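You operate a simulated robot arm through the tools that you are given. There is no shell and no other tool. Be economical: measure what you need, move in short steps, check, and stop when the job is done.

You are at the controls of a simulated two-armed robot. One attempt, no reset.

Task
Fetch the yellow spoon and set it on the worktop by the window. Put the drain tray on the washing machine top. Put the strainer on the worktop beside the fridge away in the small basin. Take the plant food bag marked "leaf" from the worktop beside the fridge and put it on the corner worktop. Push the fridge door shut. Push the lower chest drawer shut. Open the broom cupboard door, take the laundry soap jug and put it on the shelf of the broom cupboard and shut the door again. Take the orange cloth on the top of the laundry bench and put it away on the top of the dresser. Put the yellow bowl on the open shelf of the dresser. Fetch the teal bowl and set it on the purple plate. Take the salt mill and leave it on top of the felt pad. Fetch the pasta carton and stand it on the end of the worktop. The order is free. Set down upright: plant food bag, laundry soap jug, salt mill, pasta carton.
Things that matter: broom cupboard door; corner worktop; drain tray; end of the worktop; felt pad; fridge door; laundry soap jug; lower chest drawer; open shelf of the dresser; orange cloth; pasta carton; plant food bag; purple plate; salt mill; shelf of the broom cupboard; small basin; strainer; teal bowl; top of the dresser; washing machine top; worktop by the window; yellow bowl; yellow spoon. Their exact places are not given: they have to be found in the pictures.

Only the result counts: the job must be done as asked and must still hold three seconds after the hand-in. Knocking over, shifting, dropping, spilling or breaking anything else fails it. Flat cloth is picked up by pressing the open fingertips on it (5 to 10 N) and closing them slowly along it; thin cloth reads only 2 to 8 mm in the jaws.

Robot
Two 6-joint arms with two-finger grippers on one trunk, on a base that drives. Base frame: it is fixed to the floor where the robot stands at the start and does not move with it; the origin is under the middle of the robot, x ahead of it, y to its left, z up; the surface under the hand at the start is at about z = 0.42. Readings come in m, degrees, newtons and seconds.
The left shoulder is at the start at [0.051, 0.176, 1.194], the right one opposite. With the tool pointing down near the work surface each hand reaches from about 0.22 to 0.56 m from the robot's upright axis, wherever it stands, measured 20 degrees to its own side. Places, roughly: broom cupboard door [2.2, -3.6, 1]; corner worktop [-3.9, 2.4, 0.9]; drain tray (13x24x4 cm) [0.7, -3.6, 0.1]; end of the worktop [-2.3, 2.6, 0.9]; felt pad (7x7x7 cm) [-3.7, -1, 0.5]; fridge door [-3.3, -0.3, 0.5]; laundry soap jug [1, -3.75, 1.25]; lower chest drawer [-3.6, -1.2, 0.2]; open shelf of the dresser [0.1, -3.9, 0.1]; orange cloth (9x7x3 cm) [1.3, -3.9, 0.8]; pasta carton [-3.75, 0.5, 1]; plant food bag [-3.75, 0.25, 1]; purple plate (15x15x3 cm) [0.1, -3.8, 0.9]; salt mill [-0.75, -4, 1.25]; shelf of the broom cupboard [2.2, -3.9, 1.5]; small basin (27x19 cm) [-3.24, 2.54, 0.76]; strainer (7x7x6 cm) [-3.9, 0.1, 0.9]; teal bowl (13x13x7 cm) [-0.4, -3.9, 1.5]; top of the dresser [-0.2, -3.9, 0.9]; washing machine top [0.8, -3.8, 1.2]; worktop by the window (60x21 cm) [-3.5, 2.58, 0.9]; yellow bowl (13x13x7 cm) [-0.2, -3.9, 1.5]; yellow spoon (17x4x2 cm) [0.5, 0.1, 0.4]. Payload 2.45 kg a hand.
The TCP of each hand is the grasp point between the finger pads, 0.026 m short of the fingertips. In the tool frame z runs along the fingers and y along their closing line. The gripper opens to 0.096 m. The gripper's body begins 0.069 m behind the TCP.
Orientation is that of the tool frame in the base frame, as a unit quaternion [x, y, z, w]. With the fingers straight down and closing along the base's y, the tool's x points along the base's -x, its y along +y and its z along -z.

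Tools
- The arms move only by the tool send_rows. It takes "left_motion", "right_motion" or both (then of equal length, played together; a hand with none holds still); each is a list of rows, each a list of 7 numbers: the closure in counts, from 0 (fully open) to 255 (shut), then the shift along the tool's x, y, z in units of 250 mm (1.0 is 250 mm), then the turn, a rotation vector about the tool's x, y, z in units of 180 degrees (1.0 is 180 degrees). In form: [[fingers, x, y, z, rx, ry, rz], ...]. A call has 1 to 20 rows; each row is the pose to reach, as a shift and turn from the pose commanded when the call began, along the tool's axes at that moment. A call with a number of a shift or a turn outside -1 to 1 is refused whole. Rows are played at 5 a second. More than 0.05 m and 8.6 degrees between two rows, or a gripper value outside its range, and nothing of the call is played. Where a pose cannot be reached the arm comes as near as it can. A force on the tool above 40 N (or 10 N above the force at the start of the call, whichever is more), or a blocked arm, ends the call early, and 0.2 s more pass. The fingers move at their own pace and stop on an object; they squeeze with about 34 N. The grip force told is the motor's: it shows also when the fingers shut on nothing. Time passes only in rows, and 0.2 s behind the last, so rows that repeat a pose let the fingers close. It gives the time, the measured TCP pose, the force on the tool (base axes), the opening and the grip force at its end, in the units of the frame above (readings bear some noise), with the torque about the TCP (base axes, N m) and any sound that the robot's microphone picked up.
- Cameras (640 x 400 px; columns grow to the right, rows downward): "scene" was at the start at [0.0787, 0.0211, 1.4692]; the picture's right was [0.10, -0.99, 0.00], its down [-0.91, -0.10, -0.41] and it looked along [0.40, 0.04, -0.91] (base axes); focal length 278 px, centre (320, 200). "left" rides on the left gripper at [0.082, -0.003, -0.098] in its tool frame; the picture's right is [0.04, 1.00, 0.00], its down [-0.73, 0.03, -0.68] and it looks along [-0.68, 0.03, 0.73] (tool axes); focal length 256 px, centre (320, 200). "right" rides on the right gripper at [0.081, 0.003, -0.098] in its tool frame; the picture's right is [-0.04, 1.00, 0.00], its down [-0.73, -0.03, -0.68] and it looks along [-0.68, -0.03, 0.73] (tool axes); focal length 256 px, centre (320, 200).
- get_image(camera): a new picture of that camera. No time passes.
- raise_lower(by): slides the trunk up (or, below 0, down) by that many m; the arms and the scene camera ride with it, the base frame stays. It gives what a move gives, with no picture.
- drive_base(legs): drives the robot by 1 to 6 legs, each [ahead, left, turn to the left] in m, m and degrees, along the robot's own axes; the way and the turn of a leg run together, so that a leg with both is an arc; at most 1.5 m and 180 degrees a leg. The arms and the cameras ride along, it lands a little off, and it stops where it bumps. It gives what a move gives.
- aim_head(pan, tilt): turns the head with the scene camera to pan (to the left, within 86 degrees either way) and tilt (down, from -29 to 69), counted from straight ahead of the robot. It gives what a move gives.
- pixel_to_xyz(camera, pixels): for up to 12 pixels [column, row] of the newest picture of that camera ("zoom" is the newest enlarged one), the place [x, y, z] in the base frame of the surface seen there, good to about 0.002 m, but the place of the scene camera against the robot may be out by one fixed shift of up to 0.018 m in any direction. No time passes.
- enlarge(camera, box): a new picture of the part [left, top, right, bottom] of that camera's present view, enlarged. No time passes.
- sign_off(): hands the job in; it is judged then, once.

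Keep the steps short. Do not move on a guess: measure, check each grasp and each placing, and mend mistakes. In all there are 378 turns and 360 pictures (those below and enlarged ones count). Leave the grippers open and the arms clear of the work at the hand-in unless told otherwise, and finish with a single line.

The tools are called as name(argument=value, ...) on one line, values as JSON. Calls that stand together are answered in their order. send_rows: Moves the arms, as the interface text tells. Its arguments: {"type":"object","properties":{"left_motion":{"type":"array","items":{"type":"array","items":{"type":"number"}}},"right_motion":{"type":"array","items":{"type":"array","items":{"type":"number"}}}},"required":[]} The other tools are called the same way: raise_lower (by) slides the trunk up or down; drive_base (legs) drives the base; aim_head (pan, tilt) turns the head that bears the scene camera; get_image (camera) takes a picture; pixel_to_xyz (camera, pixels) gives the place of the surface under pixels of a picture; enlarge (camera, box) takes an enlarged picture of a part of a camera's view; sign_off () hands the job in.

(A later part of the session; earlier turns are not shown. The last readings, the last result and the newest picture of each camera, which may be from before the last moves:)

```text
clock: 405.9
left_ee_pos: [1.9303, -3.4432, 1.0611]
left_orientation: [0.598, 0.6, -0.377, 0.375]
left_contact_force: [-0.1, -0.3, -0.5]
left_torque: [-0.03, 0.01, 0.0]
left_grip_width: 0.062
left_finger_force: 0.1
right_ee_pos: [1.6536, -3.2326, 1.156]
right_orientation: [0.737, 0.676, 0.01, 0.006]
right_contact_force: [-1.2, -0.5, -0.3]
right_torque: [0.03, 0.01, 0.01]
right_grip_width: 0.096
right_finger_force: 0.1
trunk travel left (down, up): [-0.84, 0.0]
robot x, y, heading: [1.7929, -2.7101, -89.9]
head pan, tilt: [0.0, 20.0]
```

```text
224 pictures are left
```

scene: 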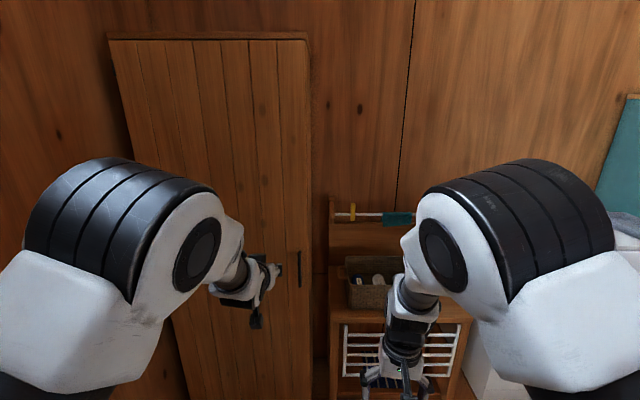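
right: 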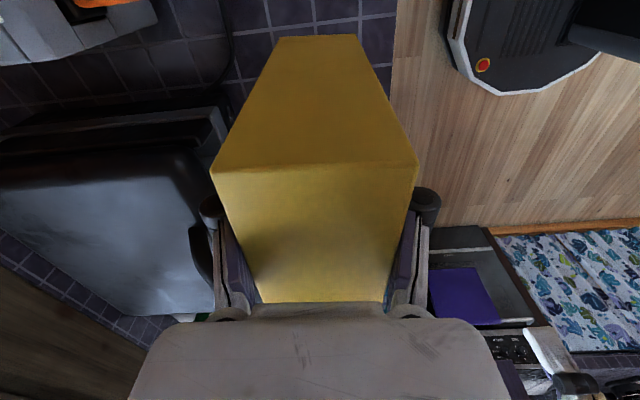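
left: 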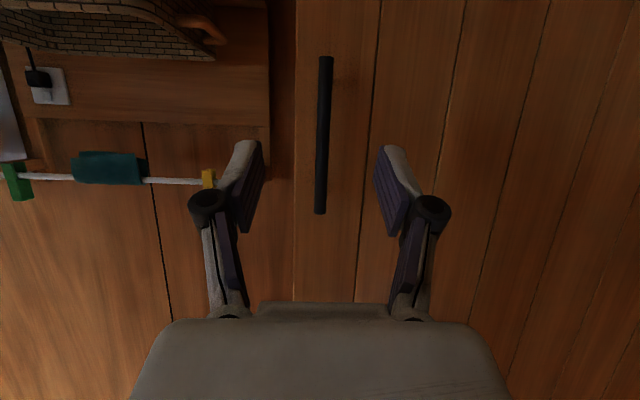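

Handle is centred between the fingers. Measure it and advance.

pixel_to_xyz(camera="left", pixels=[[324, 70], [322, 140], [320, 205], [340, 250]])

drive_base(legs=[[0.125, 0, 0]])

send_rows(left_motion=[[160, 0, 0, 0, 0, 0, 0], [220, 0, 0, 0, 0, 0, 0], [255, 0, 0, 0, 0, 0, 0], [255, 0, 0, 0, 0, 0, 0]])

```text
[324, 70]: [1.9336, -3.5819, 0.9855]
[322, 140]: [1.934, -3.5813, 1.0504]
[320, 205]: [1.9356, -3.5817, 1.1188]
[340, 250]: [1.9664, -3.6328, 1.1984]
```

```text
clock: 407.2
left_ee_pos: [1.9306, -3.567, 1.0605]
left_orientation: [0.598, 0.599, -0.378, 0.375]
left_contact_force: [0.0, 0.8, 0.0]
left_torque: [0.02, 0.01, 0.0]
left_grip_width: 0.0621
left_finger_force: 0.1
right_ee_pos: [1.652, -3.3583, 1.1566]
right_orientation: [0.736, 0.677, 0.01, 0.007]
right_contact_force: [1.2, 0.1, 0.5]
right_torque: [-0.01, -0.02, 0.0]
right_grip_width: 0.096
right_finger_force: 0.0
trunk travel left (down, up): [-0.84, 0.0]
robot x, y, heading: [1.7957, -2.8375, -90.0]
head pan, tilt: [0.0, 20.0]
```

```text
clock: 408.2
left_ee_pos: [1.9349, -3.5695, 1.0591]
left_orientation: [0.597, 0.601, -0.377, 0.374]
left_contact_force: [18.9, -1.0, 2.0]
left_torque: [0.87, -0.09, 0.54]
left_grip_width: 0.0139
left_finger_force: 40.3
right_ee_pos: [1.6562, -3.36, 1.1553]
right_orientation: [0.737, 0.676, 0.01, 0.005]
right_contact_force: [-0.2, 0.3, -0.6]
right_torque: [0.02, 0.01, -0.02]
right_grip_width: 0.0961
right_finger_force: 0.1
trunk travel left (down, up): [-0.84, 0.0]
robot x, y, heading: [1.7915, -2.8352, -89.9]
head pan, tilt: [0.0, 20.0]
```

Handle gripped. Pull it along the door's arc: base back 0.13 m with 3 cm to the left.

drive_base(legs=[[-0.06, 0.006, 0], [-0.075, 0.024, 0]])

get_image(camera="scene")

```text
clock: 409.6
left_ee_pos: [1.9455, -3.4986, 1.0624]
left_orientation: [0.594, 0.6, -0.38, 0.378]
left_contact_force: [12.8, -4.8, -7.5]
left_torque: [-0.86, -0.24, 0.24]
left_grip_width: 0.0138
left_finger_force: 40.8
right_ee_pos: [1.6644, -3.287, 1.1542]
right_orientation: [0.736, 0.677, 0.012, 0.006]
right_contact_force: [-0.8, -0.1, -0.3]
right_torque: [0.02, -0.01, -0.01]
right_grip_width: 0.0961
right_finger_force: 0.2
trunk travel left (down, up): [-0.84, 0.0]
robot x, y, heading: [1.8028, -2.7563, -89.6]
head pan, tilt: [0.0, 20.0]
stopped in leg 2: the force on the tool passed its limit at 45 N (the readings are from after the stop); the commanded pose is now the measured one
```

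```text
223 pictures are left
```

scene: 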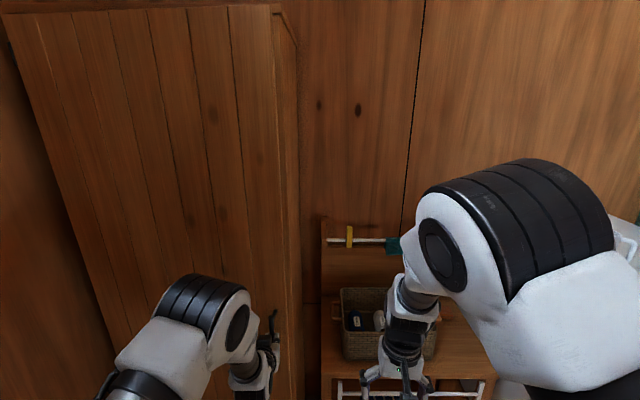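

Door is ajar ~8°. Now rotate the whole robot about the hinge (arc legs) so that the hand turns with the door.

drive_base(legs=[[-0.083, 0.128, -8], [-0.083, 0.128, -8]])

get_image(camera="scene")

```text
clock: 410.7
left_ee_pos: [1.9574, -3.4581, 1.0626]
left_orientation: [0.623, 0.569, -0.398, 0.36]
left_contact_force: [-12.9, 3.7, -17.1]
left_torque: [-0.38, 0.2, -0.26]
left_grip_width: 0.0138
left_finger_force: 40.0
right_ee_pos: [1.6995, -3.2197, 1.1546]
right_orientation: [0.767, 0.641, 0.012, 0.007]
right_contact_force: [0.0, 0.9, 0.2]
right_torque: [0.0, 0.02, -0.01]
right_grip_width: 0.0962
right_finger_force: 0.1
trunk travel left (down, up): [-0.84, 0.0]
robot x, y, heading: [1.8864, -2.7087, -94.9]
head pan, tilt: [0.0, 20.0]
stopped in leg 1: the robot was blocked; the commanded pose is now the measured one
```

```text
222 pictures are left
```

scene: 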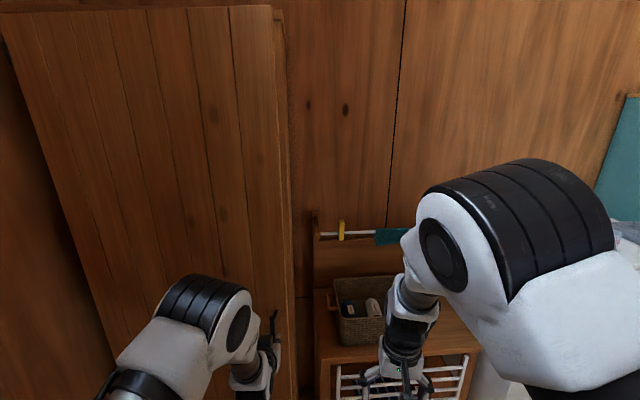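

Door is ajar ~14° but the hand binds. I release, retract, and will instead hook the door's inner face with a downward-pointing fist at the free edge.

send_rows(left_motion=[[160, 0, 0, 0, 0, 0, 0], [90, 0, 0, 0, 0, 0, 0], [90, 0, 0, -0.1, 0, 0, 0], [90, 0, 0, -0.25, 0, 0, 0], [90, 0, 0, -0.4, 0, 0, 0]])

drive_base(legs=[[-0.15, -0.15, 4.9]])

send_rows(left_motion=[[255, 0, 0, 0, 0, 0.04, 0], [255, 0, 0, 0, 0, 0.08, 0], [255, 0, 0, 0, 0, 0.12, 0], [255, 0, 0, 0, 0, 0.16, 0], [255, 0, 0, 0, 0, 0.2, 0], [255, 0, 0, 0, 0, 0.24, 0], [255, 0, 0, 0, 0, 0.28, 0], [255, 0, 0, 0, 0, 0.32, 0], [255, 0, 0, 0, 0, 0.36, 0], [255, 0, 0, 0, 0, 0.36, 0]])

get_image(camera="scene")

```text
clock: 411.9
left_ee_pos: [1.9673, -3.3667, 1.1101]
left_orientation: [0.619, 0.57, -0.4, 0.364]
left_contact_force: [-0.5, -0.4, -0.5]
left_torque: [-0.01, 0.0, -0.02]
left_grip_width: 0.0621
left_finger_force: 0.1
right_ee_pos: [1.7, -3.2165, 1.1556]
right_orientation: [0.767, 0.642, 0.012, 0.008]
right_contact_force: [0.1, 0.4, -0.2]
right_torque: [-0.04, 0.0, -0.02]
right_grip_width: 0.096
right_finger_force: 0.0
trunk travel left (down, up): [-0.84, 0.0]
robot x, y, heading: [1.895, -2.7079, -95.1]
head pan, tilt: [0.0, 20.0]
```

```text
clock: 413.6
left_ee_pos: [1.8841, -3.2041, 1.1087]
left_orientation: [0.593, 0.598, -0.383, 0.38]
left_contact_force: [0.1, -0.5, 0.4]
left_torque: [-0.01, 0.0, -0.01]
left_grip_width: 0.0621
left_finger_force: 0.0
right_ee_pos: [1.605, -3.0772, 1.1537]
right_orientation: [0.738, 0.675, 0.011, 0.006]
right_contact_force: [-0.2, -0.5, -0.5]
right_torque: [0.02, 0.02, -0.02]
right_grip_width: 0.096
right_finger_force: 0.0
trunk travel left (down, up): [-0.84, 0.0]
robot x, y, heading: [1.7442, -2.5527, -90.1]
head pan, tilt: [0.0, 20.0]
```

```text
clock: 415.8
left_ee_pos: [1.8826, -3.2009, 1.1086]
left_orientation: [0.707, 0.707, -0.006, 0.001]
left_contact_force: [-0.2, -0.8, -0.5]
left_torque: [0.0, 0.05, 0.01]
left_grip_width: 0.0001
left_finger_force: 28.1
left hand out of reach, approached as far as the arm can: row 6, 7
right_ee_pos: [1.6022, -3.075, 1.1564]
right_orientation: [0.738, 0.675, 0.011, 0.007]
right_contact_force: [0.0, 0.3, -0.6]
right_torque: [-0.03, -0.02, -0.03]
right_grip_width: 0.0961
right_finger_force: 0.2
trunk travel left (down, up): [-0.84, 0.0]
robot x, y, heading: [1.7462, -2.5525, -89.6]
head pan, tilt: [0.0, 20.0]
```

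```text
221 pictures are left
```

scene: 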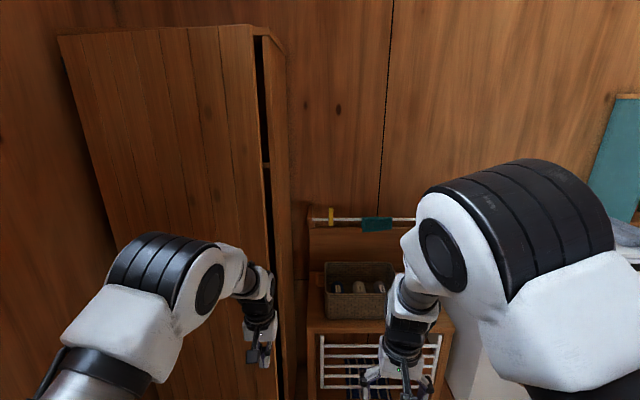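

Measure the door edge and the opening.

pixel_to_xyz(camera="scene", pixels=[[252, 60], [258, 130], [262, 180], [270, 100], [282, 100], [266, 230], [240, 100], [100, 100], [65, 60], [266, 162]])

enlarge(camera="scene", box=[220, 20, 300, 260])

```text
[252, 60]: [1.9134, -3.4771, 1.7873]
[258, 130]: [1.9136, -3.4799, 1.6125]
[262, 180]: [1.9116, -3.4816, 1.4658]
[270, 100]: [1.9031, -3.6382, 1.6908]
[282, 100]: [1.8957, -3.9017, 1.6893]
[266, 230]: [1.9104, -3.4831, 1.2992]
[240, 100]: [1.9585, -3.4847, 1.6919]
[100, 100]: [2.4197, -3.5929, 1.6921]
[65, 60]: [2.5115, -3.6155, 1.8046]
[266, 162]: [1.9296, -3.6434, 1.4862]
```

```text
1.67 times, centred on (260, 140) of scene
```

zoom: 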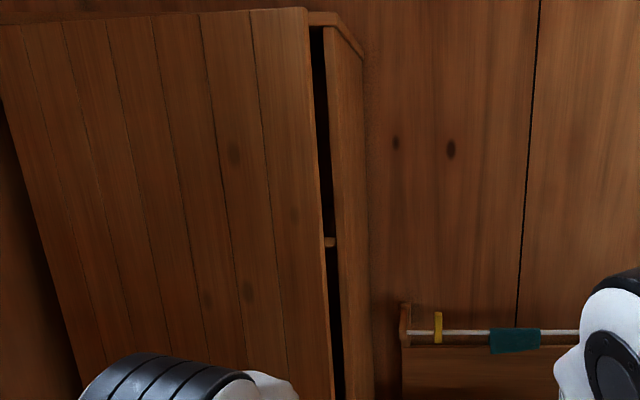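

Door edge at (1.913,−3.48), inner shelf at z≈1.486. I turn the left fist −90° so its camera faces west (away from the door), then insert it in the gap from the west.

send_rows(left_motion=[[255, 0, 0, 0, 0, 0, -0.042], [255, 0, 0, 0, 0, 0, -0.084], [255, 0, 0, 0, 0, 0, -0.126], [255, 0, 0, 0, 0, 0, -0.168], [255, 0, 0, 0, 0, 0, -0.21], [255, 0, 0, 0, 0, 0, -0.252], [255, 0, 0, 0, 0, 0, -0.294], [255, 0, 0, 0, 0, 0, -0.336], [255, 0, 0, 0, 0, 0, -0.378], [255, 0, 0, 0, 0, 0, -0.42], [255, 0, 0, 0, 0, 0, -0.462], [255, 0, 0, 0, 0, 0, -0.49]])

drive_base(legs=[[0.3, -0.06, 0]])

get_image(camera="scene")

```text
clock: 418.4
left_ee_pos: [1.8827, -3.2018, 1.1084]
left_orientation: [0.014, 1.0, -0.005, -0.003]
left_contact_force: [0.5, 0.7, 0.0]
left_torque: [0.0, 0.0, 0.0]
left_grip_width: 0.0
left_finger_force: 28.1
right_ee_pos: [1.6028, -3.0769, 1.1561]
right_orientation: [0.737, 0.676, 0.011, 0.006]
right_contact_force: [0.6, -0.2, -0.6]
right_torque: [-0.02, -0.01, -0.05]
right_grip_width: 0.0959
right_finger_force: 0.1
trunk travel left (down, up): [-0.84, 0.0]
robot x, y, heading: [1.7494, -2.5537, -90.1]
head pan, tilt: [0.0, 20.0]
```

```text
clock: 420.5
left_ee_pos: [1.8226, -3.5013, 1.1093]
left_orientation: [0.017, 1.0, -0.006, -0.004]
left_contact_force: [-0.7, 1.1, 0.0]
left_torque: [0.0, 0.0, -0.04]
left_grip_width: 0.0001
left_finger_force: 28.6
right_ee_pos: [1.5414, -3.3732, 1.1554]
right_orientation: [0.738, 0.674, 0.009, 0.007]
right_contact_force: [0.1, -0.5, -0.9]
right_torque: [-0.02, -0.01, 0.01]
right_grip_width: 0.0961
right_finger_force: 0.0
trunk travel left (down, up): [-0.84, 0.0]
robot x, y, heading: [1.6861, -2.8563, -90.1]
head pan, tilt: [0.0, 20.0]
```

```text
219 pictures are left
```

scene: 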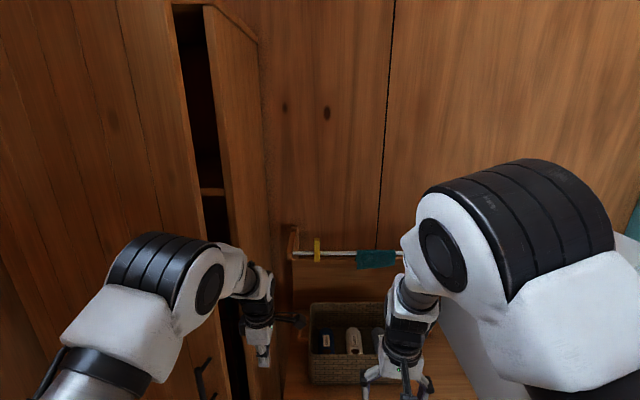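

The left elbow may be in the door's sweep; shift the robot right 0.25 m and extend the left arm sideways by the same.

drive_base(legs=[[0.0, -0.27, 0]])

send_rows(left_motion=[[255, -0.15, 0, 0, 0, 0, 0], [255, -0.3, 0, 0, 0, 0, 0], [255, -0.45, 0, 0, 0, 0, 0], [255, -0.6, 0, 0, 0, 0, 0], [255, -0.75, 0, 0, 0, 0, 0], [255, -0.9, -0.05, 0, 0, 0, 0], [255, -1.0, -0.15, 0, 0, 0, 0], [255, -1.0, -0.22, 0, 0, 0, 0]])

get_image(camera="scene")

```text
clock: 422.4
left_ee_pos: [1.5537, -3.5026, 1.1077]
left_orientation: [0.018, 1.0, -0.005, -0.004]
left_contact_force: [0.5, 0.0, -0.7]
left_torque: [-0.04, 0.02, -0.01]
left_grip_width: 0.0
left_finger_force: 28.7
right_ee_pos: [1.2744, -3.3756, 1.1546]
right_orientation: [0.739, 0.673, 0.011, 0.007]
right_contact_force: [0.1, -0.3, -0.2]
right_torque: [0.0, 0.0, 0.03]
right_grip_width: 0.096
right_finger_force: 0.0
trunk travel left (down, up): [-0.84, 0.0]
robot x, y, heading: [1.417, -2.8529, -90.0]
head pan, tilt: [0.0, 20.0]
```

```text
clock: 424.2
left_ee_pos: [1.8026, -3.566, 1.107]
left_orientation: [0.016, 1.0, -0.005, -0.004]
left_contact_force: [0.5, -0.6, 0.0]
left_torque: [0.0, -0.02, -0.01]
left_grip_width: 0.0001
left_finger_force: 28.8
right_ee_pos: [1.2733, -3.3747, 1.1553]
right_orientation: [0.739, 0.674, 0.012, 0.006]
right_contact_force: [-0.2, -0.7, 0.1]
right_torque: [0.05, 0.02, -0.03]
right_grip_width: 0.0959
right_finger_force: 0.0
trunk travel left (down, up): [-0.84, 0.0]
robot x, y, heading: [1.4177, -2.8584, -90.0]
head pan, tilt: [0.0, 20.0]
```

```text
218 pictures are left
```

scene: 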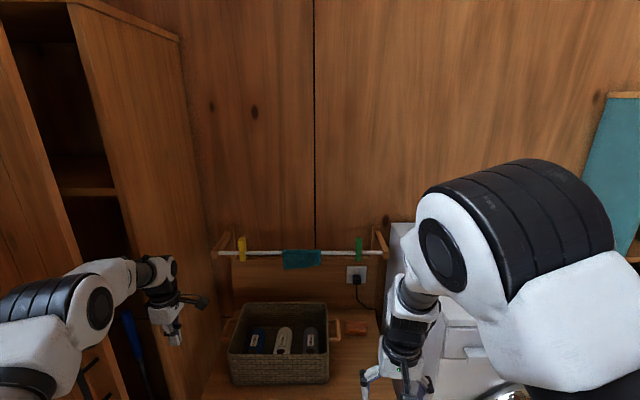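

There's a blue-handled tool inside near the opening. Measure it and the door edge first.

pixel_to_xyz(camera="scene", pixels=[[128, 330], [140, 365], [122, 312], [75, 240], [60, 200], [90, 185], [118, 250], [100, 100], [65, 340]])

enlarge(camera="scene", box=[0, 150, 240, 400])

```text
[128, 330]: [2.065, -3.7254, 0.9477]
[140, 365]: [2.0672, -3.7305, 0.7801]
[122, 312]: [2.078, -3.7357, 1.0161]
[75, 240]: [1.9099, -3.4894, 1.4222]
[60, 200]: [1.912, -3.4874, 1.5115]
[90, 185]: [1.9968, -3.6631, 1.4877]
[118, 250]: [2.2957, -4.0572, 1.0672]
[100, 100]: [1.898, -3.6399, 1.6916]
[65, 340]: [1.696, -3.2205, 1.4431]
```

```text
1.60 times, centred on (120, 275) of scene
```

zoom: 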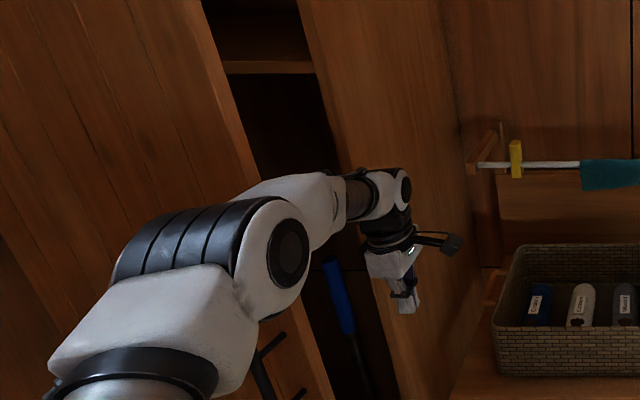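

Broom is at y −3.73, clear of the path. Slide the fist in (left 0.15 m), then draw back.

drive_base(legs=[[0, 0.15, 0], [-0.12, 0.02, 0]])

get_image(camera="scene")

```text
clock: 425.4
left_ee_pos: [1.8871, -3.5683, 1.104]
left_orientation: [0.029, 1.0, 0.0, -0.001]
left_contact_force: [-0.6, 0.2, 0.6]
left_torque: [-0.01, -0.03, -0.02]
left_grip_width: 0.0
left_finger_force: 28.9
right_ee_pos: [1.3713, -3.3739, 1.1556]
right_orientation: [0.741, 0.671, 0.012, 0.007]
right_contact_force: [0.0, 0.5, -0.2]
right_torque: [-0.02, 0.0, 0.02]
right_grip_width: 0.096
right_finger_force: 0.1
trunk travel left (down, up): [-0.84, 0.0]
robot x, y, heading: [1.5262, -2.8534, -90.4]
head pan, tilt: [0.0, 20.0]
stopped in leg 1: the robot was blocked; the commanded pose is now the measured one
```

```text
216 pictures are left
```

scene: 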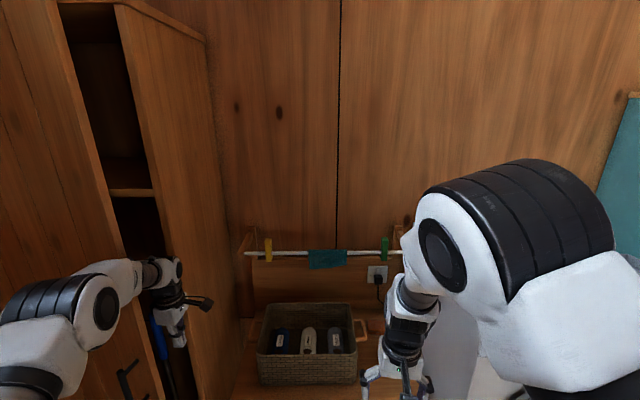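

Blocked: the forearm meets the door edge because it comes from the north. I will come from the west instead: back off, fold the left arm, turn to heading −30° and hook with the right fist.

drive_base(legs=[[0, -0.12, 0], [-0.25, 0, 0]])

send_rows(left_motion=[[255, 0.12, 0.08, 0, 0, 0, 0], [255, 0.24, 0.16, 0, 0, 0, 0], [255, 0.36, 0.24, 0, 0, 0, 0], [255, 0.48, 0.32, 0, 0, 0, 0], [255, 0.6, 0.4, 0, 0, 0, 0], [255, 0.72, 0.48, 0, 0, 0, 0], [255, 0.84, 0.56, 0, 0, 0, 0]], right_motion=[[255, -0.05, -0.05, 0.03, 0, 0, 0], [255, -0.1, -0.1, 0.06, 0, 0, 0], [255, -0.15, -0.15, 0.09, 0, 0, 0], [255, -0.2, -0.2, 0.12, 0, 0, 0], [255, -0.26, -0.24, 0.15, 0, 0, 0], [255, -0.32, -0.24, 0.2, 0, 0, 0], [255, -0.32, -0.24, 0.2, 0, 0, 0]])

drive_base(legs=[[0, 0, 60.4]])

```text
clock: 428.0
left_ee_pos: [1.7705, -3.3211, 1.1006]
left_orientation: [0.031, 1.0, 0.001, -0.003]
left_contact_force: [-0.2, 0.4, 0.0]
left_torque: [0.02, 0.0, -0.01]
left_grip_width: 0.0
left_finger_force: 28.0
right_ee_pos: [1.2557, -3.126, 1.1542]
right_orientation: [0.742, 0.67, 0.011, 0.006]
right_contact_force: [-0.4, 0.2, -0.1]
right_torque: [0.02, 0.0, -0.01]
right_grip_width: 0.096
right_finger_force: 0.2
trunk travel left (down, up): [-0.84, 0.0]
robot x, y, heading: [1.4066, -2.6037, -90.8]
head pan, tilt: [0.0, 20.0]
```

```text
clock: 429.6
left_ee_pos: [1.5689, -3.1666, 1.1043]
left_orientation: [0.03, 1.0, 0.0, -0.002]
left_contact_force: [0.1, 1.0, -0.2]
left_torque: [-0.01, -0.01, 0.01]
left_grip_width: 0.0001
left_finger_force: 28.7
right_ee_pos: [1.1867, -3.1971, 1.1033]
right_orientation: [0.742, 0.671, 0.01, 0.008]
right_contact_force: [-0.5, 0.8, 0.4]
right_torque: [-0.01, -0.01, 0.02]
right_grip_width: 0.0
right_finger_force: 28.6
trunk travel left (down, up): [-0.84, 0.0]
robot x, y, heading: [1.4058, -2.6017, -90.9]
head pan, tilt: [0.0, 20.0]
```

```text
clock: 432.7
left_ee_pos: [1.9791, -2.7393, 1.1044]
left_orientation: [-0.477, 0.879, -0.001, -0.002]
left_contact_force: [-0.2, -0.7, 0.8]
left_torque: [0.03, -0.01, -0.05]
left_grip_width: 0.0
left_finger_force: 28.2
right_ee_pos: [1.816, -3.0855, 1.1038]
right_orientation: [0.304, 0.953, 0.013, 0.0]
right_contact_force: [0.6, -0.6, -0.8]
right_torque: [0.03, -0.03, -0.03]
right_grip_width: 0.0
right_finger_force: 28.0
trunk travel left (down, up): [-0.84, 0.0]
robot x, y, heading: [1.4119, -2.6042, -29.8]
head pan, tilt: [0.0, 20.0]
```

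drive_base(legs=[[0.215, -0.408, 0]])

aim_head(pan=-15, tilt=30)

get_image(camera="scene")

get_image(camera="right")

```text
clock: 435.5
left_ee_pos: [1.9577, -3.2007, 1.1049]
left_orientation: [-0.476, 0.88, -0.001, -0.002]
left_contact_force: [0.2, 0.0, 0.0]
left_torque: [-0.03, -0.02, 0.03]
left_grip_width: 0.0001
left_finger_force: 28.4
right_ee_pos: [1.7953, -3.5457, 1.1048]
right_orientation: [0.304, 0.952, 0.011, 0.0]
right_contact_force: [0.4, 0.5, 0.2]
right_torque: [-0.04, -0.01, -0.01]
right_grip_width: 0.0002
right_finger_force: 28.2
trunk travel left (down, up): [-0.84, 0.0]
robot x, y, heading: [1.3838, -3.066, -30.6]
head pan, tilt: [0.0, 20.0]
```

```text
clock: 436.2
left_ee_pos: [1.9572, -3.2023, 1.1037]
left_orientation: [-0.476, 0.879, -0.002, -0.002]
left_contact_force: [0.4, 0.1, -0.2]
left_torque: [0.03, 0.02, 0.02]
left_grip_width: 0.0
left_finger_force: 28.1
right_ee_pos: [1.7957, -3.547, 1.1036]
right_orientation: [0.305, 0.952, 0.013, 0.0]
right_contact_force: [0.2, -0.5, 0.1]
right_torque: [0.03, 0.0, 0.03]
right_grip_width: 0.0
right_finger_force: 28.5
trunk travel left (down, up): [-0.84, 0.0]
robot x, y, heading: [1.3817, -3.0656, -30.5]
head pan, tilt: [-15.0, 30.0]
```

```text
215 pictures are left
```

scene: 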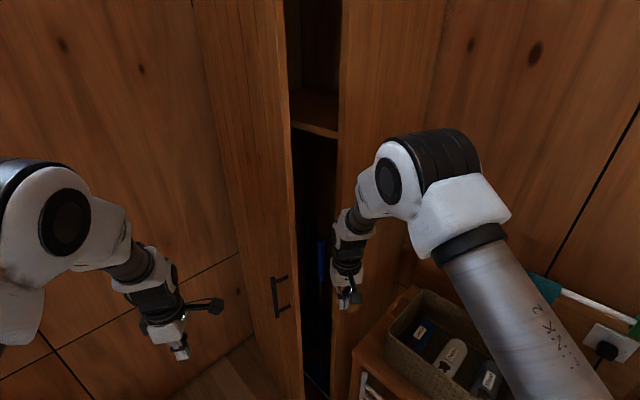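

```text
214 pictures are left
```

right: 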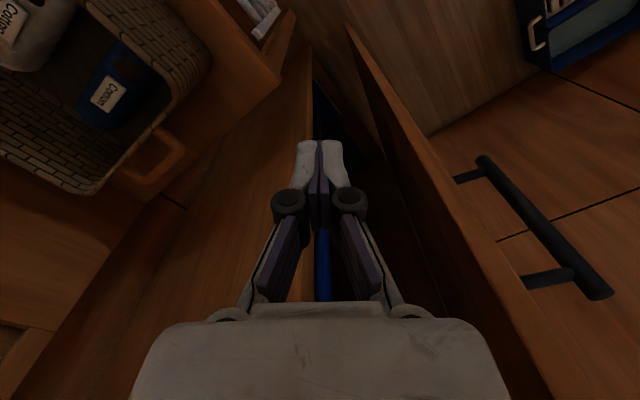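

The fist lines up with the gap. Move in 0.15 m east, then sweep +y 0.25 m to swing the door.

drive_base(legs=[[0.13, 0.075, 0], [-0.05, 0.12, 0], [-0.04, 0.13, 0]])

get_image(camera="scene")

```text
clock: 439.4
left_ee_pos: [2.1585, -2.9416, 1.1039]
left_orientation: [-0.476, 0.88, -0.001, -0.002]
left_contact_force: [-0.3, -1.4, 0.1]
left_torque: [-0.01, 0.0, 0.02]
left_grip_width: 0.0
left_finger_force: 28.5
right_ee_pos: [1.9949, -3.2872, 1.1038]
right_orientation: [0.305, 0.952, 0.013, 0.001]
right_contact_force: [0.0, -0.1, 0.4]
right_torque: [0.0, 0.0, 0.0]
right_grip_width: 0.0
right_finger_force: 28.0
trunk travel left (down, up): [-0.84, 0.0]
robot x, y, heading: [1.5874, -2.8102, -30.4]
head pan, tilt: [-15.0, 30.0]
```

```text
213 pictures are left
```

scene: 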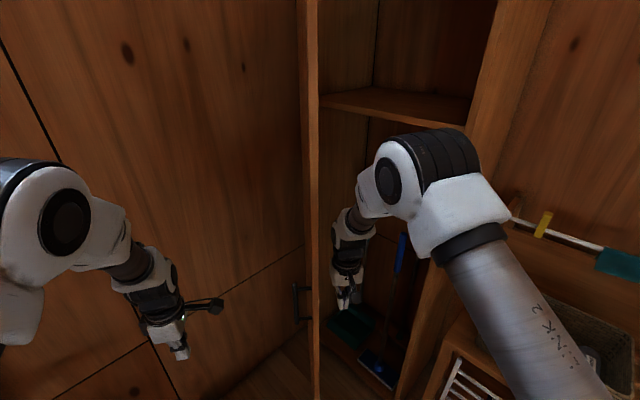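

Door ~45° open. Continue sweeping east-north to open it to ~85°.

drive_base(legs=[[0.06, 0.2, 0], [0.14, 0.06, 0]])

get_image(camera="scene")

```text
clock: 442.1
left_ee_pos: [2.4611, -2.817, 1.1059]
left_orientation: [-0.476, 0.879, -0.003, 0.0]
left_contact_force: [-0.4, 0.9, 0.4]
left_torque: [-0.01, -0.03, 0.0]
left_grip_width: 0.0002
left_finger_force: 28.3
right_ee_pos: [2.2971, -3.1611, 1.1057]
right_orientation: [0.306, 0.952, 0.013, 0.001]
right_contact_force: [-0.8, 0.4, 0.1]
right_torque: [0.0, -0.07, -0.03]
right_grip_width: 0.0
right_finger_force: 28.3
trunk travel left (down, up): [-0.84, 0.0]
robot x, y, heading: [1.8939, -2.6793, -30.7]
head pan, tilt: [-15.0, 30.0]
```

```text
212 pictures are left
```

scene: 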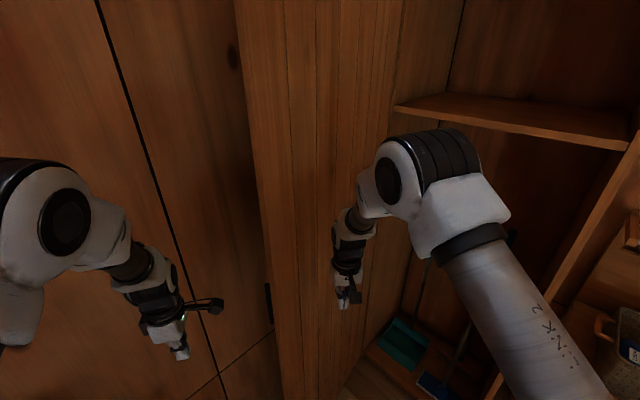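

Door is wide open. Measure door and shelf.

pixel_to_xyz(camera="scene", pixels=[[255, 150], [270, 150], [390, 150], [400, 104], [500, 120], [620, 145], [480, 100], [590, 110], [640, 155], [460, 60]])

```text
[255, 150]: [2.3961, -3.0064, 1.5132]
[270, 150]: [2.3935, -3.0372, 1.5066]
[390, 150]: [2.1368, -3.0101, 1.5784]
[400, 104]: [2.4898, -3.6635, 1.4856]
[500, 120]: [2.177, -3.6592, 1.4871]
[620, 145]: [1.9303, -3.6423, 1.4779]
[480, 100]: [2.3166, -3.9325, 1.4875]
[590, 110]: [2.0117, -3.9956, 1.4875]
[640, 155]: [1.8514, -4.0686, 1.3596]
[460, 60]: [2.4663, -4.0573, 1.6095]
```

Door edge at (2.395,−3.02), ~81° open; shelf z≈1.49, x 1.93–2.49, y −3.66…−4.06. Now the jug: return the left hand to standard yaw, then pitch it 65° forward, while backing away and turning to heading −135° (so the jug's west handle is clear of the fingers).

drive_base(legs=[[-0.4, 0.05, 0], [0, 0, -104.5]])

send_rows(left_motion=[[200, 0, 0, 0, 0, 0, 0.042], [100, 0, 0, 0, 0, 0, 0.084], [0, 0, 0, 0, 0, 0, 0.126], [0, 0, 0, 0, 0, 0, 0.168], [0, 0, 0, 0, 0, 0, 0.21], [0, 0, 0, 0, 0, 0, 0.252], [0, 0, 0, 0, 0, 0, 0.294], [0, 0, 0, 0, 0, 0, 0.336], [0, 0, 0, 0, 0, 0, 0.378], [0, 0, 0, 0, 0, 0, 0.42], [0, 0, 0, 0, 0, 0, 0.462], [0, 0, 0, 0, 0, 0, 0.5]])

send_rows(left_motion=[[0, -0.08, 0, -0.08, 0, -0.04, 0], [0, -0.16, 0, -0.16, 0, -0.08, 0], [0, -0.24, 0, -0.24, 0, -0.12, 0], [0, -0.32, 0, -0.32, 0, -0.16, 0], [0, -0.4, 0, -0.4, 0, -0.2, 0], [0, -0.48, 0, -0.48, 0, -0.24, 0], [0, -0.56, 0, -0.56, 0, -0.28, 0], [0, -0.64, 0, -0.64, 0, -0.32, 0], [0, -0.7, 0, -0.7, 0, -0.36, 0], [0, -0.7, 0, -0.7, 0, -0.36, 0]])

aim_head(pan=0, tilt=25)

get_image(camera="scene")

```text
clock: 448.9
left_ee_pos: [1.2931, -2.9512, 1.1044]
left_orientation: [0.408, 0.913, 0.001, -0.002]
left_contact_force: [0.3, 0.3, 0.6]
left_torque: [-0.01, -0.03, -0.01]
left_grip_width: 0.0
left_finger_force: 28.1
right_ee_pos: [1.0013, -2.7028, 1.1038]
right_orientation: [0.942, 0.336, 0.007, 0.011]
right_contact_force: [0.4, 0.2, 0.8]
right_torque: [0.0, 0.0, 0.02]
right_grip_width: 0.0
right_finger_force: 28.1
trunk travel left (down, up): [-0.84, 0.0]
robot x, y, heading: [1.5763, -2.4309, -135.4]
head pan, tilt: [-15.0, 30.0]
```

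```text
clock: 451.6
left_ee_pos: [1.2932, -2.9508, 1.1033]
left_orientation: [0.934, 0.356, -0.001, -0.002]
left_contact_force: [0.1, -0.1, -0.7]
left_torque: [0.01, -0.01, -0.02]
left_grip_width: 0.0962
left_finger_force: 0.0
right_ee_pos: [1.0019, -2.7037, 1.1038]
right_orientation: [0.941, 0.338, 0.008, 0.01]
right_contact_force: [0.1, -0.1, -0.1]
right_torque: [0.0, 0.0, -0.01]
right_grip_width: 0.0
right_finger_force: 28.6
trunk travel left (down, up): [-0.84, 0.0]
robot x, y, heading: [1.5733, -2.4354, -135.2]
head pan, tilt: [-15.0, 30.0]
```

```text
clock: 453.8
left_ee_pos: [1.1672, -3.0757, 1.2985]
left_orientation: [0.822, 0.299, -0.463, 0.147]
left_contact_force: [0.1, 0.5, -0.8]
left_torque: [-0.02, -0.02, -0.01]
left_grip_width: 0.0959
left_finger_force: 0.1
left hand out of reach, approached as far as the arm can: row 5, 6, 7, 8, 9, 10
right_ee_pos: [1.0019, -2.7013, 1.1045]
right_orientation: [0.941, 0.337, 0.007, 0.011]
right_contact_force: [-0.1, 0.6, 0.5]
right_torque: [-0.03, 0.01, 0.0]
right_grip_width: 0.0
right_finger_force: 28.7
trunk travel left (down, up): [-0.84, 0.0]
robot x, y, heading: [1.5737, -2.4372, -135.6]
head pan, tilt: [-15.0, 30.0]
```

```text
clock: 454.5
left_ee_pos: [1.1684, -3.0761, 1.2974]
left_orientation: [0.822, 0.299, -0.463, 0.146]
left_contact_force: [1.4, 0.4, -0.3]
left_torque: [-0.04, 0.01, 0.01]
left_grip_width: 0.096
left_finger_force: 0.1
right_ee_pos: [1.0026, -2.7036, 1.1038]
right_orientation: [0.941, 0.337, 0.008, 0.01]
right_contact_force: [0.6, 0.4, 0.1]
right_torque: [0.02, 0.03, -0.01]
right_grip_width: 0.0002
right_finger_force: 28.2
trunk travel left (down, up): [-0.84, 0.0]
robot x, y, heading: [1.5736, -2.4329, -135.7]
head pan, tilt: [0.0, 25.0]
```

```text
211 pictures are left
```

scene: 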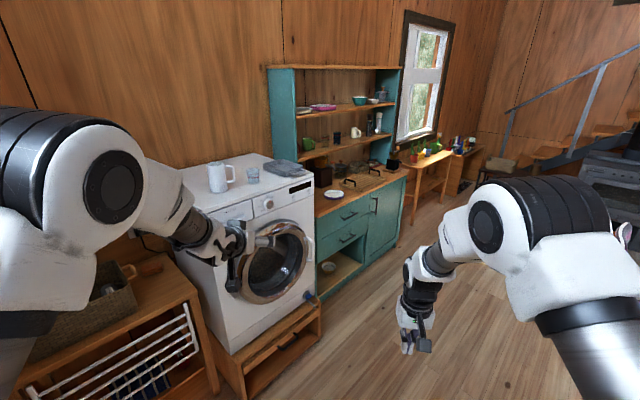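

Zoom on the jug and measure handle direction.

enlarge(camera="scene", box=[180, 140, 300, 220])

pixel_to_xyz(camera="scene", pixels=[[210, 180], [217, 178], [224, 178], [232, 174], [233, 180], [217, 163], [209, 163], [226, 163], [252, 176], [220, 190]])

```text
5.00 times, centred on (240, 180) of scene
```

zoom: 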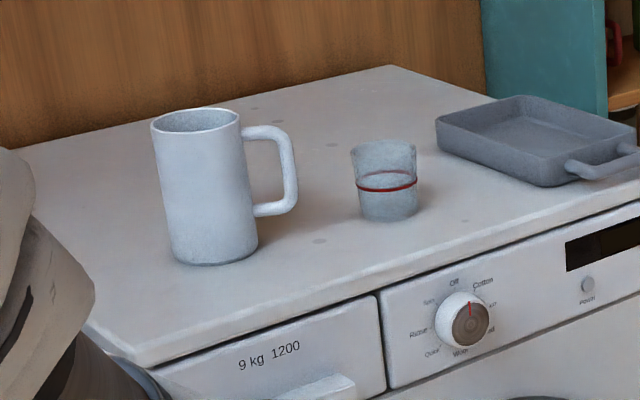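

```text
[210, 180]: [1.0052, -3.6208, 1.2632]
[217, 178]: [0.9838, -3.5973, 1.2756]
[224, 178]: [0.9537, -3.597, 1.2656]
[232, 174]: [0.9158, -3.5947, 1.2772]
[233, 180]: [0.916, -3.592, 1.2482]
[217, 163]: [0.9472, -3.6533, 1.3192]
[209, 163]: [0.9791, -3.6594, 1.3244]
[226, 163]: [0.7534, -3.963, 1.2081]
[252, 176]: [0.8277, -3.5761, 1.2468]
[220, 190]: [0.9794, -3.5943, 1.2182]
```

The jug's handle points to ≈145° (WNW). The best approach is with the hand heading ≈−152° so both fingers miss the handle. Drive to a pre-grasp spot there and look with the left camera.

drive_base(legs=[[0.363, 0.427, 0], [0, 0, -9.4]])

get_image(camera="left")

get_image(camera="scene")

```text
clock: 458.4
left_ee_pos: [1.1156, -3.572, 1.2968]
left_orientation: [0.843, 0.232, -0.473, 0.107]
left_contact_force: [0.1, 0.4, 0.9]
left_torque: [0.04, 0.01, -0.05]
left_grip_width: 0.0961
left_finger_force: 0.0
right_ee_pos: [1.0109, -3.1751, 1.1034]
right_orientation: [0.965, 0.261, 0.006, 0.01]
right_contact_force: [-0.2, -1.3, 0.6]
right_torque: [0.02, 0.0, 0.0]
right_grip_width: 0.0
right_finger_force: 28.5
trunk travel left (down, up): [-0.84, 0.0]
robot x, y, heading: [1.6157, -2.9974, -144.9]
head pan, tilt: [0.0, 25.0]
```

```text
209 pictures are left
```

left: 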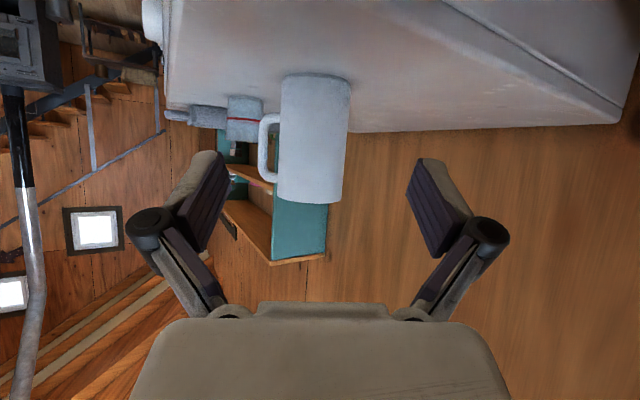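

```text
208 pictures are left
```

scene: 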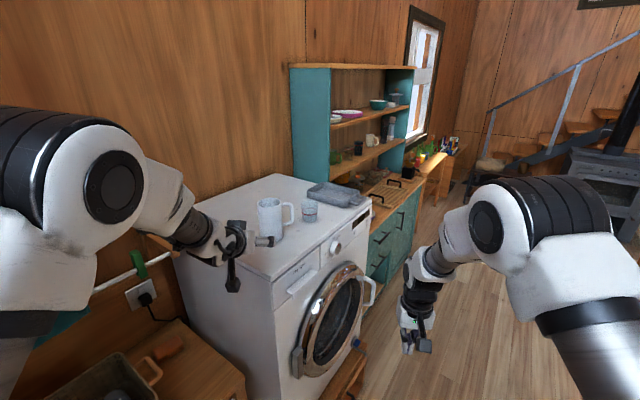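

Measure the jug in this view.

pixel_to_xyz(camera="left", pixels=[[284, 140], [300, 140], [315, 140], [330, 140], [344, 140], [263, 140], [315, 78], [312, 198], [262, 170], [315, 165]])

```text
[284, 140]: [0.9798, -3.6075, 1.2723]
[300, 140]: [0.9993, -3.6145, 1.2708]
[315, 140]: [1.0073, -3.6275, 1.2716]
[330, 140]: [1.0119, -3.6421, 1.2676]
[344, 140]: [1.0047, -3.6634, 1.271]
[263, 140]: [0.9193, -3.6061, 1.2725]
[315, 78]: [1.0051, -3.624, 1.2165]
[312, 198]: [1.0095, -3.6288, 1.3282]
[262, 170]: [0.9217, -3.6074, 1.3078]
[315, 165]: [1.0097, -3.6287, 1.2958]
```

Jug: centre (0.975,−3.643), R 0.036. Lower the hand 2.7 cm, then drive along its axis 0.15 m with a 0.7 cm sideways fix.

send_rows(left_motion=[[0, 0.046, 0, 0.028, 0, 0, 0], [0, 0.092, 0, 0.057, 0, 0, 0], [0, 0.092, 0, 0.057, 0, 0, 0]])

drive_base(legs=[[0.148, -0.025, 0]])

get_image(camera="left")

```text
clock: 459.2
left_ee_pos: [1.1128, -3.5728, 1.2756]
left_orientation: [0.846, 0.23, -0.471, 0.102]
left_contact_force: [0.5, -0.3, 0.1]
left_torque: [-0.02, -0.02, 0.03]
left_grip_width: 0.096
left_finger_force: 0.1
left hand out of reach, approached as far as the arm can: row 2, 3
right_ee_pos: [1.0093, -3.175, 1.1044]
right_orientation: [0.965, 0.262, 0.006, 0.01]
right_contact_force: [-1.2, 0.3, 0.3]
right_torque: [0.0, 0.0, 0.0]
right_grip_width: 0.0002
right_finger_force: 28.1
trunk travel left (down, up): [-0.84, 0.0]
robot x, y, heading: [1.6171, -3.0045, -144.5]
head pan, tilt: [0.0, 25.0]
```

```text
clock: 460.6
left_ee_pos: [0.9825, -3.6376, 1.2774]
left_orientation: [0.845, 0.23, -0.472, 0.102]
left_contact_force: [-0.3, 0.0, 0.4]
left_torque: [0.0, -0.03, 0.0]
left_grip_width: 0.096
left_finger_force: 0.1
right_ee_pos: [0.8779, -3.2397, 1.1055]
right_orientation: [0.965, 0.261, 0.006, 0.012]
right_contact_force: [-0.1, 0.6, 0.5]
right_torque: [-0.01, 0.0, -0.01]
right_grip_width: 0.0
right_finger_force: 28.0
trunk travel left (down, up): [-0.84, 0.0]
robot x, y, heading: [1.4824, -3.064, -144.5]
head pan, tilt: [0.0, 25.0]
```

```text
207 pictures are left
```

left: 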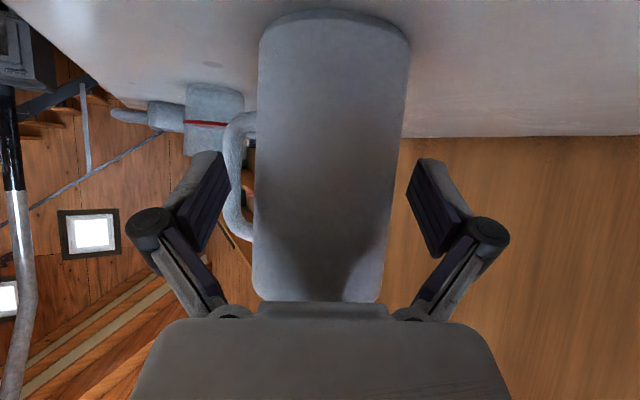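

Jug sits between the fingers, handle clear. Close and lift slightly.

send_rows(left_motion=[[40, 0, 0, 0, 0, 0, 0], [80, 0, 0, 0, 0, 0, 0], [140, 0, 0, 0, 0, 0, 0], [255, 0, 0, 0, 0, 0, 0], [255, 0, 0, 0, 0, 0, 0]])

send_rows(left_motion=[[255, -0.05, 0, -0.03, 0, 0, 0], [255, -0.1, 0, -0.06, 0, 0, 0], [255, -0.17, 0, -0.1, 0, 0, 0], [255, -0.17, 0, -0.1, 0, 0, 0]])

get_image(camera="scene")

```text
clock: 461.8
left_ee_pos: [0.9811, -3.6377, 1.2754]
left_orientation: [0.845, 0.23, -0.471, 0.102]
left_contact_force: [1.5, -1.7, 4.2]
left_torque: [-0.35, -0.23, 0.04]
left_grip_width: 0.0701
left_finger_force: 34.2
right_ee_pos: [0.876, -3.24, 1.1044]
right_orientation: [0.965, 0.263, 0.006, 0.011]
right_contact_force: [-0.6, 0.4, 0.8]
right_torque: [-0.02, 0.0, -0.02]
right_grip_width: 0.0002
right_finger_force: 28.5
trunk travel left (down, up): [-0.84, 0.0]
robot x, y, heading: [1.4834, -3.0638, -144.7]
head pan, tilt: [0.0, 25.0]
```

```text
clock: 462.8
left_ee_pos: [0.978, -3.6425, 1.3236]
left_orientation: [0.846, 0.231, -0.47, 0.102]
left_contact_force: [0.1, 0.4, -3.6]
left_torque: [-0.01, -0.07, -0.01]
left_grip_width: 0.07
left_finger_force: 34.3
right_ee_pos: [0.8748, -3.2412, 1.1024]
right_orientation: [0.965, 0.262, 0.007, 0.011]
right_contact_force: [0.5, 0.0, 0.1]
right_torque: [-0.02, 0.02, 0.0]
right_grip_width: 0.0001
right_finger_force: 28.3
trunk travel left (down, up): [-0.84, 0.0]
robot x, y, heading: [1.4841, -3.0658, -144.8]
head pan, tilt: [0.0, 25.0]
```

```text
206 pictures are left
```

scene: 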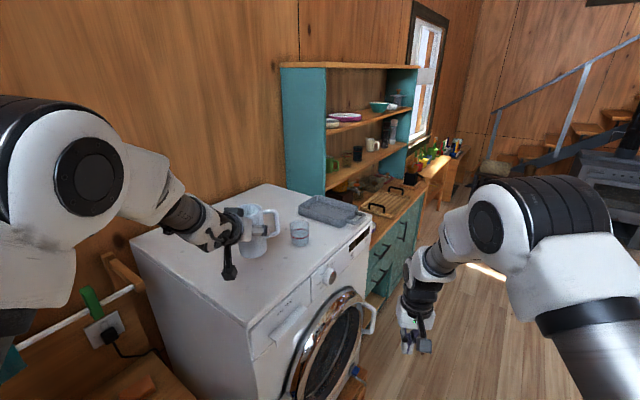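

Jug lifted (0.36 kg), upright. Raise 8 cm more, back away, turn to heading −90°, then raise to ~1.62.

send_rows(left_motion=[[255, -0.1, 0, -0.062, 0, 0, 0], [255, -0.2, 0, -0.125, 0, 0, 0], [255, -0.28, 0, -0.175, 0, 0, 0]])

drive_base(legs=[[-0.35, 0, 0], [0, 0, 54.8]])

send_rows(left_motion=[[255, -0.12, 0, -0.075, 0, 0, 0], [255, -0.24, 0, -0.15, 0, 0, 0], [255, -0.36, 0, -0.225, 0, 0, 0], [255, -0.48, 0, -0.3, 0, 0, 0], [255, -0.6, 0, -0.375, 0, 0, 0], [255, -0.72, 0, -0.45, 0, 0, 0], [255, -0.78, 0, -0.49, 0, 0, 0]])

aim_head(pan=15, tilt=12)

get_image(camera="scene")

```text
clock: 463.6
left_ee_pos: [0.9805, -3.6459, 1.4077]
left_orientation: [0.846, 0.23, -0.471, 0.103]
left_contact_force: [-0.2, -0.4, -3.3]
left_torque: [-0.04, -0.06, -0.03]
left_grip_width: 0.0702
left_finger_force: 33.8
right_ee_pos: [0.8759, -3.2407, 1.1042]
right_orientation: [0.965, 0.262, 0.007, 0.011]
right_contact_force: [-0.6, 0.5, -0.2]
right_torque: [-0.02, -0.01, -0.02]
right_grip_width: 0.0
right_finger_force: 28.4
trunk travel left (down, up): [-0.84, 0.0]
robot x, y, heading: [1.4827, -3.0658, -144.6]
head pan, tilt: [0.0, 25.0]
```

```text
clock: 468.0
left_ee_pos: [1.8616, -3.6196, 1.4066]
left_orientation: [0.684, 0.549, -0.391, 0.279]
left_contact_force: [1.3, 0.5, -3.0]
left_torque: [0.01, -0.07, -0.02]
left_grip_width: 0.07
left_finger_force: 33.9
right_ee_pos: [1.4977, -3.4319, 1.104]
right_orientation: [0.773, 0.635, 0.01, 0.007]
right_contact_force: [0.4, -0.1, -0.4]
right_torque: [-0.02, -0.02, -0.01]
right_grip_width: 0.0001
right_finger_force: 29.1
trunk travel left (down, up): [-0.84, 0.0]
robot x, y, heading: [1.775, -2.8608, -96.3]
head pan, tilt: [0.0, 25.0]
stopped in leg 2: the force on the tool passed its limit at 93 N (the readings are from after the stop); the commanded pose is now the measured one
```

```text
clock: 469.6
left_ee_pos: [1.8711, -3.6209, 1.64]
left_orientation: [0.684, 0.547, -0.393, 0.28]
left_contact_force: [0.4, 11.9, -6.9]
left_torque: [0.21, 0.06, 0.44]
left_grip_width: 0.0698
left_finger_force: 34.6
right_ee_pos: [1.4984, -3.43, 1.1042]
right_orientation: [0.774, 0.633, 0.009, 0.008]
right_contact_force: [0.0, -0.1, 0.7]
right_torque: [0.01, 0.01, 0.0]
right_grip_width: 0.0
right_finger_force: 28.1
trunk travel left (down, up): [-0.84, 0.0]
robot x, y, heading: [1.7715, -2.8612, -96.3]
head pan, tilt: [0.0, 25.0]
```

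```text
clock: 470.4
left_ee_pos: [1.8722, -3.622, 1.6402]
left_orientation: [0.683, 0.547, -0.394, 0.281]
left_contact_force: [1.5, 8.1, -1.1]
left_torque: [-0.02, -0.14, 0.35]
left_grip_width: 0.07
left_finger_force: 33.7
right_ee_pos: [1.4984, -3.4289, 1.1053]
right_orientation: [0.773, 0.634, 0.009, 0.008]
right_contact_force: [0.1, -0.2, 0.1]
right_torque: [-0.03, -0.04, 0.01]
right_grip_width: 0.0004
right_finger_force: 28.7
trunk travel left (down, up): [-0.84, 0.0]
robot x, y, heading: [1.7726, -2.8597, -96.2]
head pan, tilt: [15.0, 12.0]
```

```text
205 pictures are left
```

scene: 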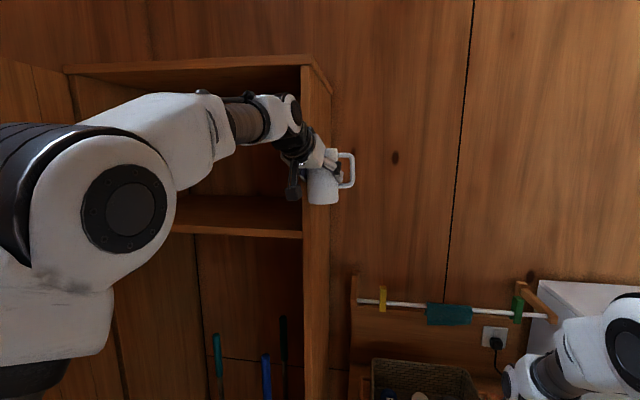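

The jug touched the cupboard's west frame while turning. It is still held upright. Back off first.

drive_base(legs=[[-0.25, 0, 0], [0, 0, 6.2]])

get_image(camera="left")

get_image(camera="scene")

```text
clock: 472.7
left_ee_pos: [1.9749, -3.3647, 1.6367]
left_orientation: [0.655, 0.583, -0.375, 0.301]
left_contact_force: [-1.2, 0.0, -3.9]
left_torque: [0.07, -0.08, 0.03]
left_grip_width: 0.0696
left_finger_force: 34.3
right_ee_pos: [1.5853, -3.2145, 1.1018]
right_orientation: [0.738, 0.675, 0.012, 0.006]
right_contact_force: [-0.6, -0.2, -0.1]
right_torque: [0.02, -0.02, -0.02]
right_grip_width: 0.0
right_finger_force: 28.9
trunk travel left (down, up): [-0.84, 0.0]
robot x, y, heading: [1.7946, -2.6099, -89.9]
head pan, tilt: [15.0, 12.0]
```

```text
204 pictures are left
```

left: 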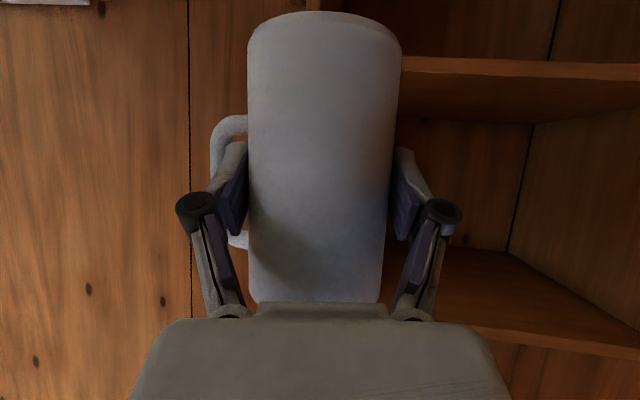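

```text
203 pictures are left
```

scene: 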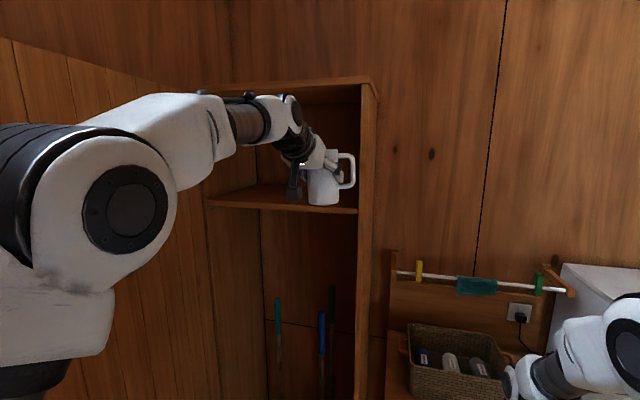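

Check the jug's uprightness and bottom height in hand.

pixel_to_xyz(camera="left", pixels=[[325, 30], [322, 100], [320, 180], [315, 270], [262, 100], [390, 100], [258, 200], [380, 200], [420, 62], [600, 330]])

```text
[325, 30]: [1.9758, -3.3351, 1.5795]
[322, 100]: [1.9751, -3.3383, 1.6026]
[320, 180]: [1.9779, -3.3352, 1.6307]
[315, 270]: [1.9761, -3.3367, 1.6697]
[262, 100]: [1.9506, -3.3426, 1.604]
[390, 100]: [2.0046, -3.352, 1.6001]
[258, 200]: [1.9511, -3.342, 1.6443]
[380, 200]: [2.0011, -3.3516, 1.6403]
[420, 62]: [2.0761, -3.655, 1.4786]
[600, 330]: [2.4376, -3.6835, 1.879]
```

Jug is upright, bottom at 1.573. Check the left elbow's position against the open door before moving east.

pixel_to_xyz(camera="scene", pixels=[[5, 180], [40, 200], [130, 210], [170, 190], [20, 300], [150, 110], [100, 300], [130, 90], [40, 90]])

```text
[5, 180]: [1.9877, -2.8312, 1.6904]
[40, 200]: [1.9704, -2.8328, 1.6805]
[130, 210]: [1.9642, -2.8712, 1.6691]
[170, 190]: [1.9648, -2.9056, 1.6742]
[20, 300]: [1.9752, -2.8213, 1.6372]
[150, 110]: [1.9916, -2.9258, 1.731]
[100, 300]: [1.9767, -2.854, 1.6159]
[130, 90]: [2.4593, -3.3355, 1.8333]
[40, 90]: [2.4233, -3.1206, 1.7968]
```

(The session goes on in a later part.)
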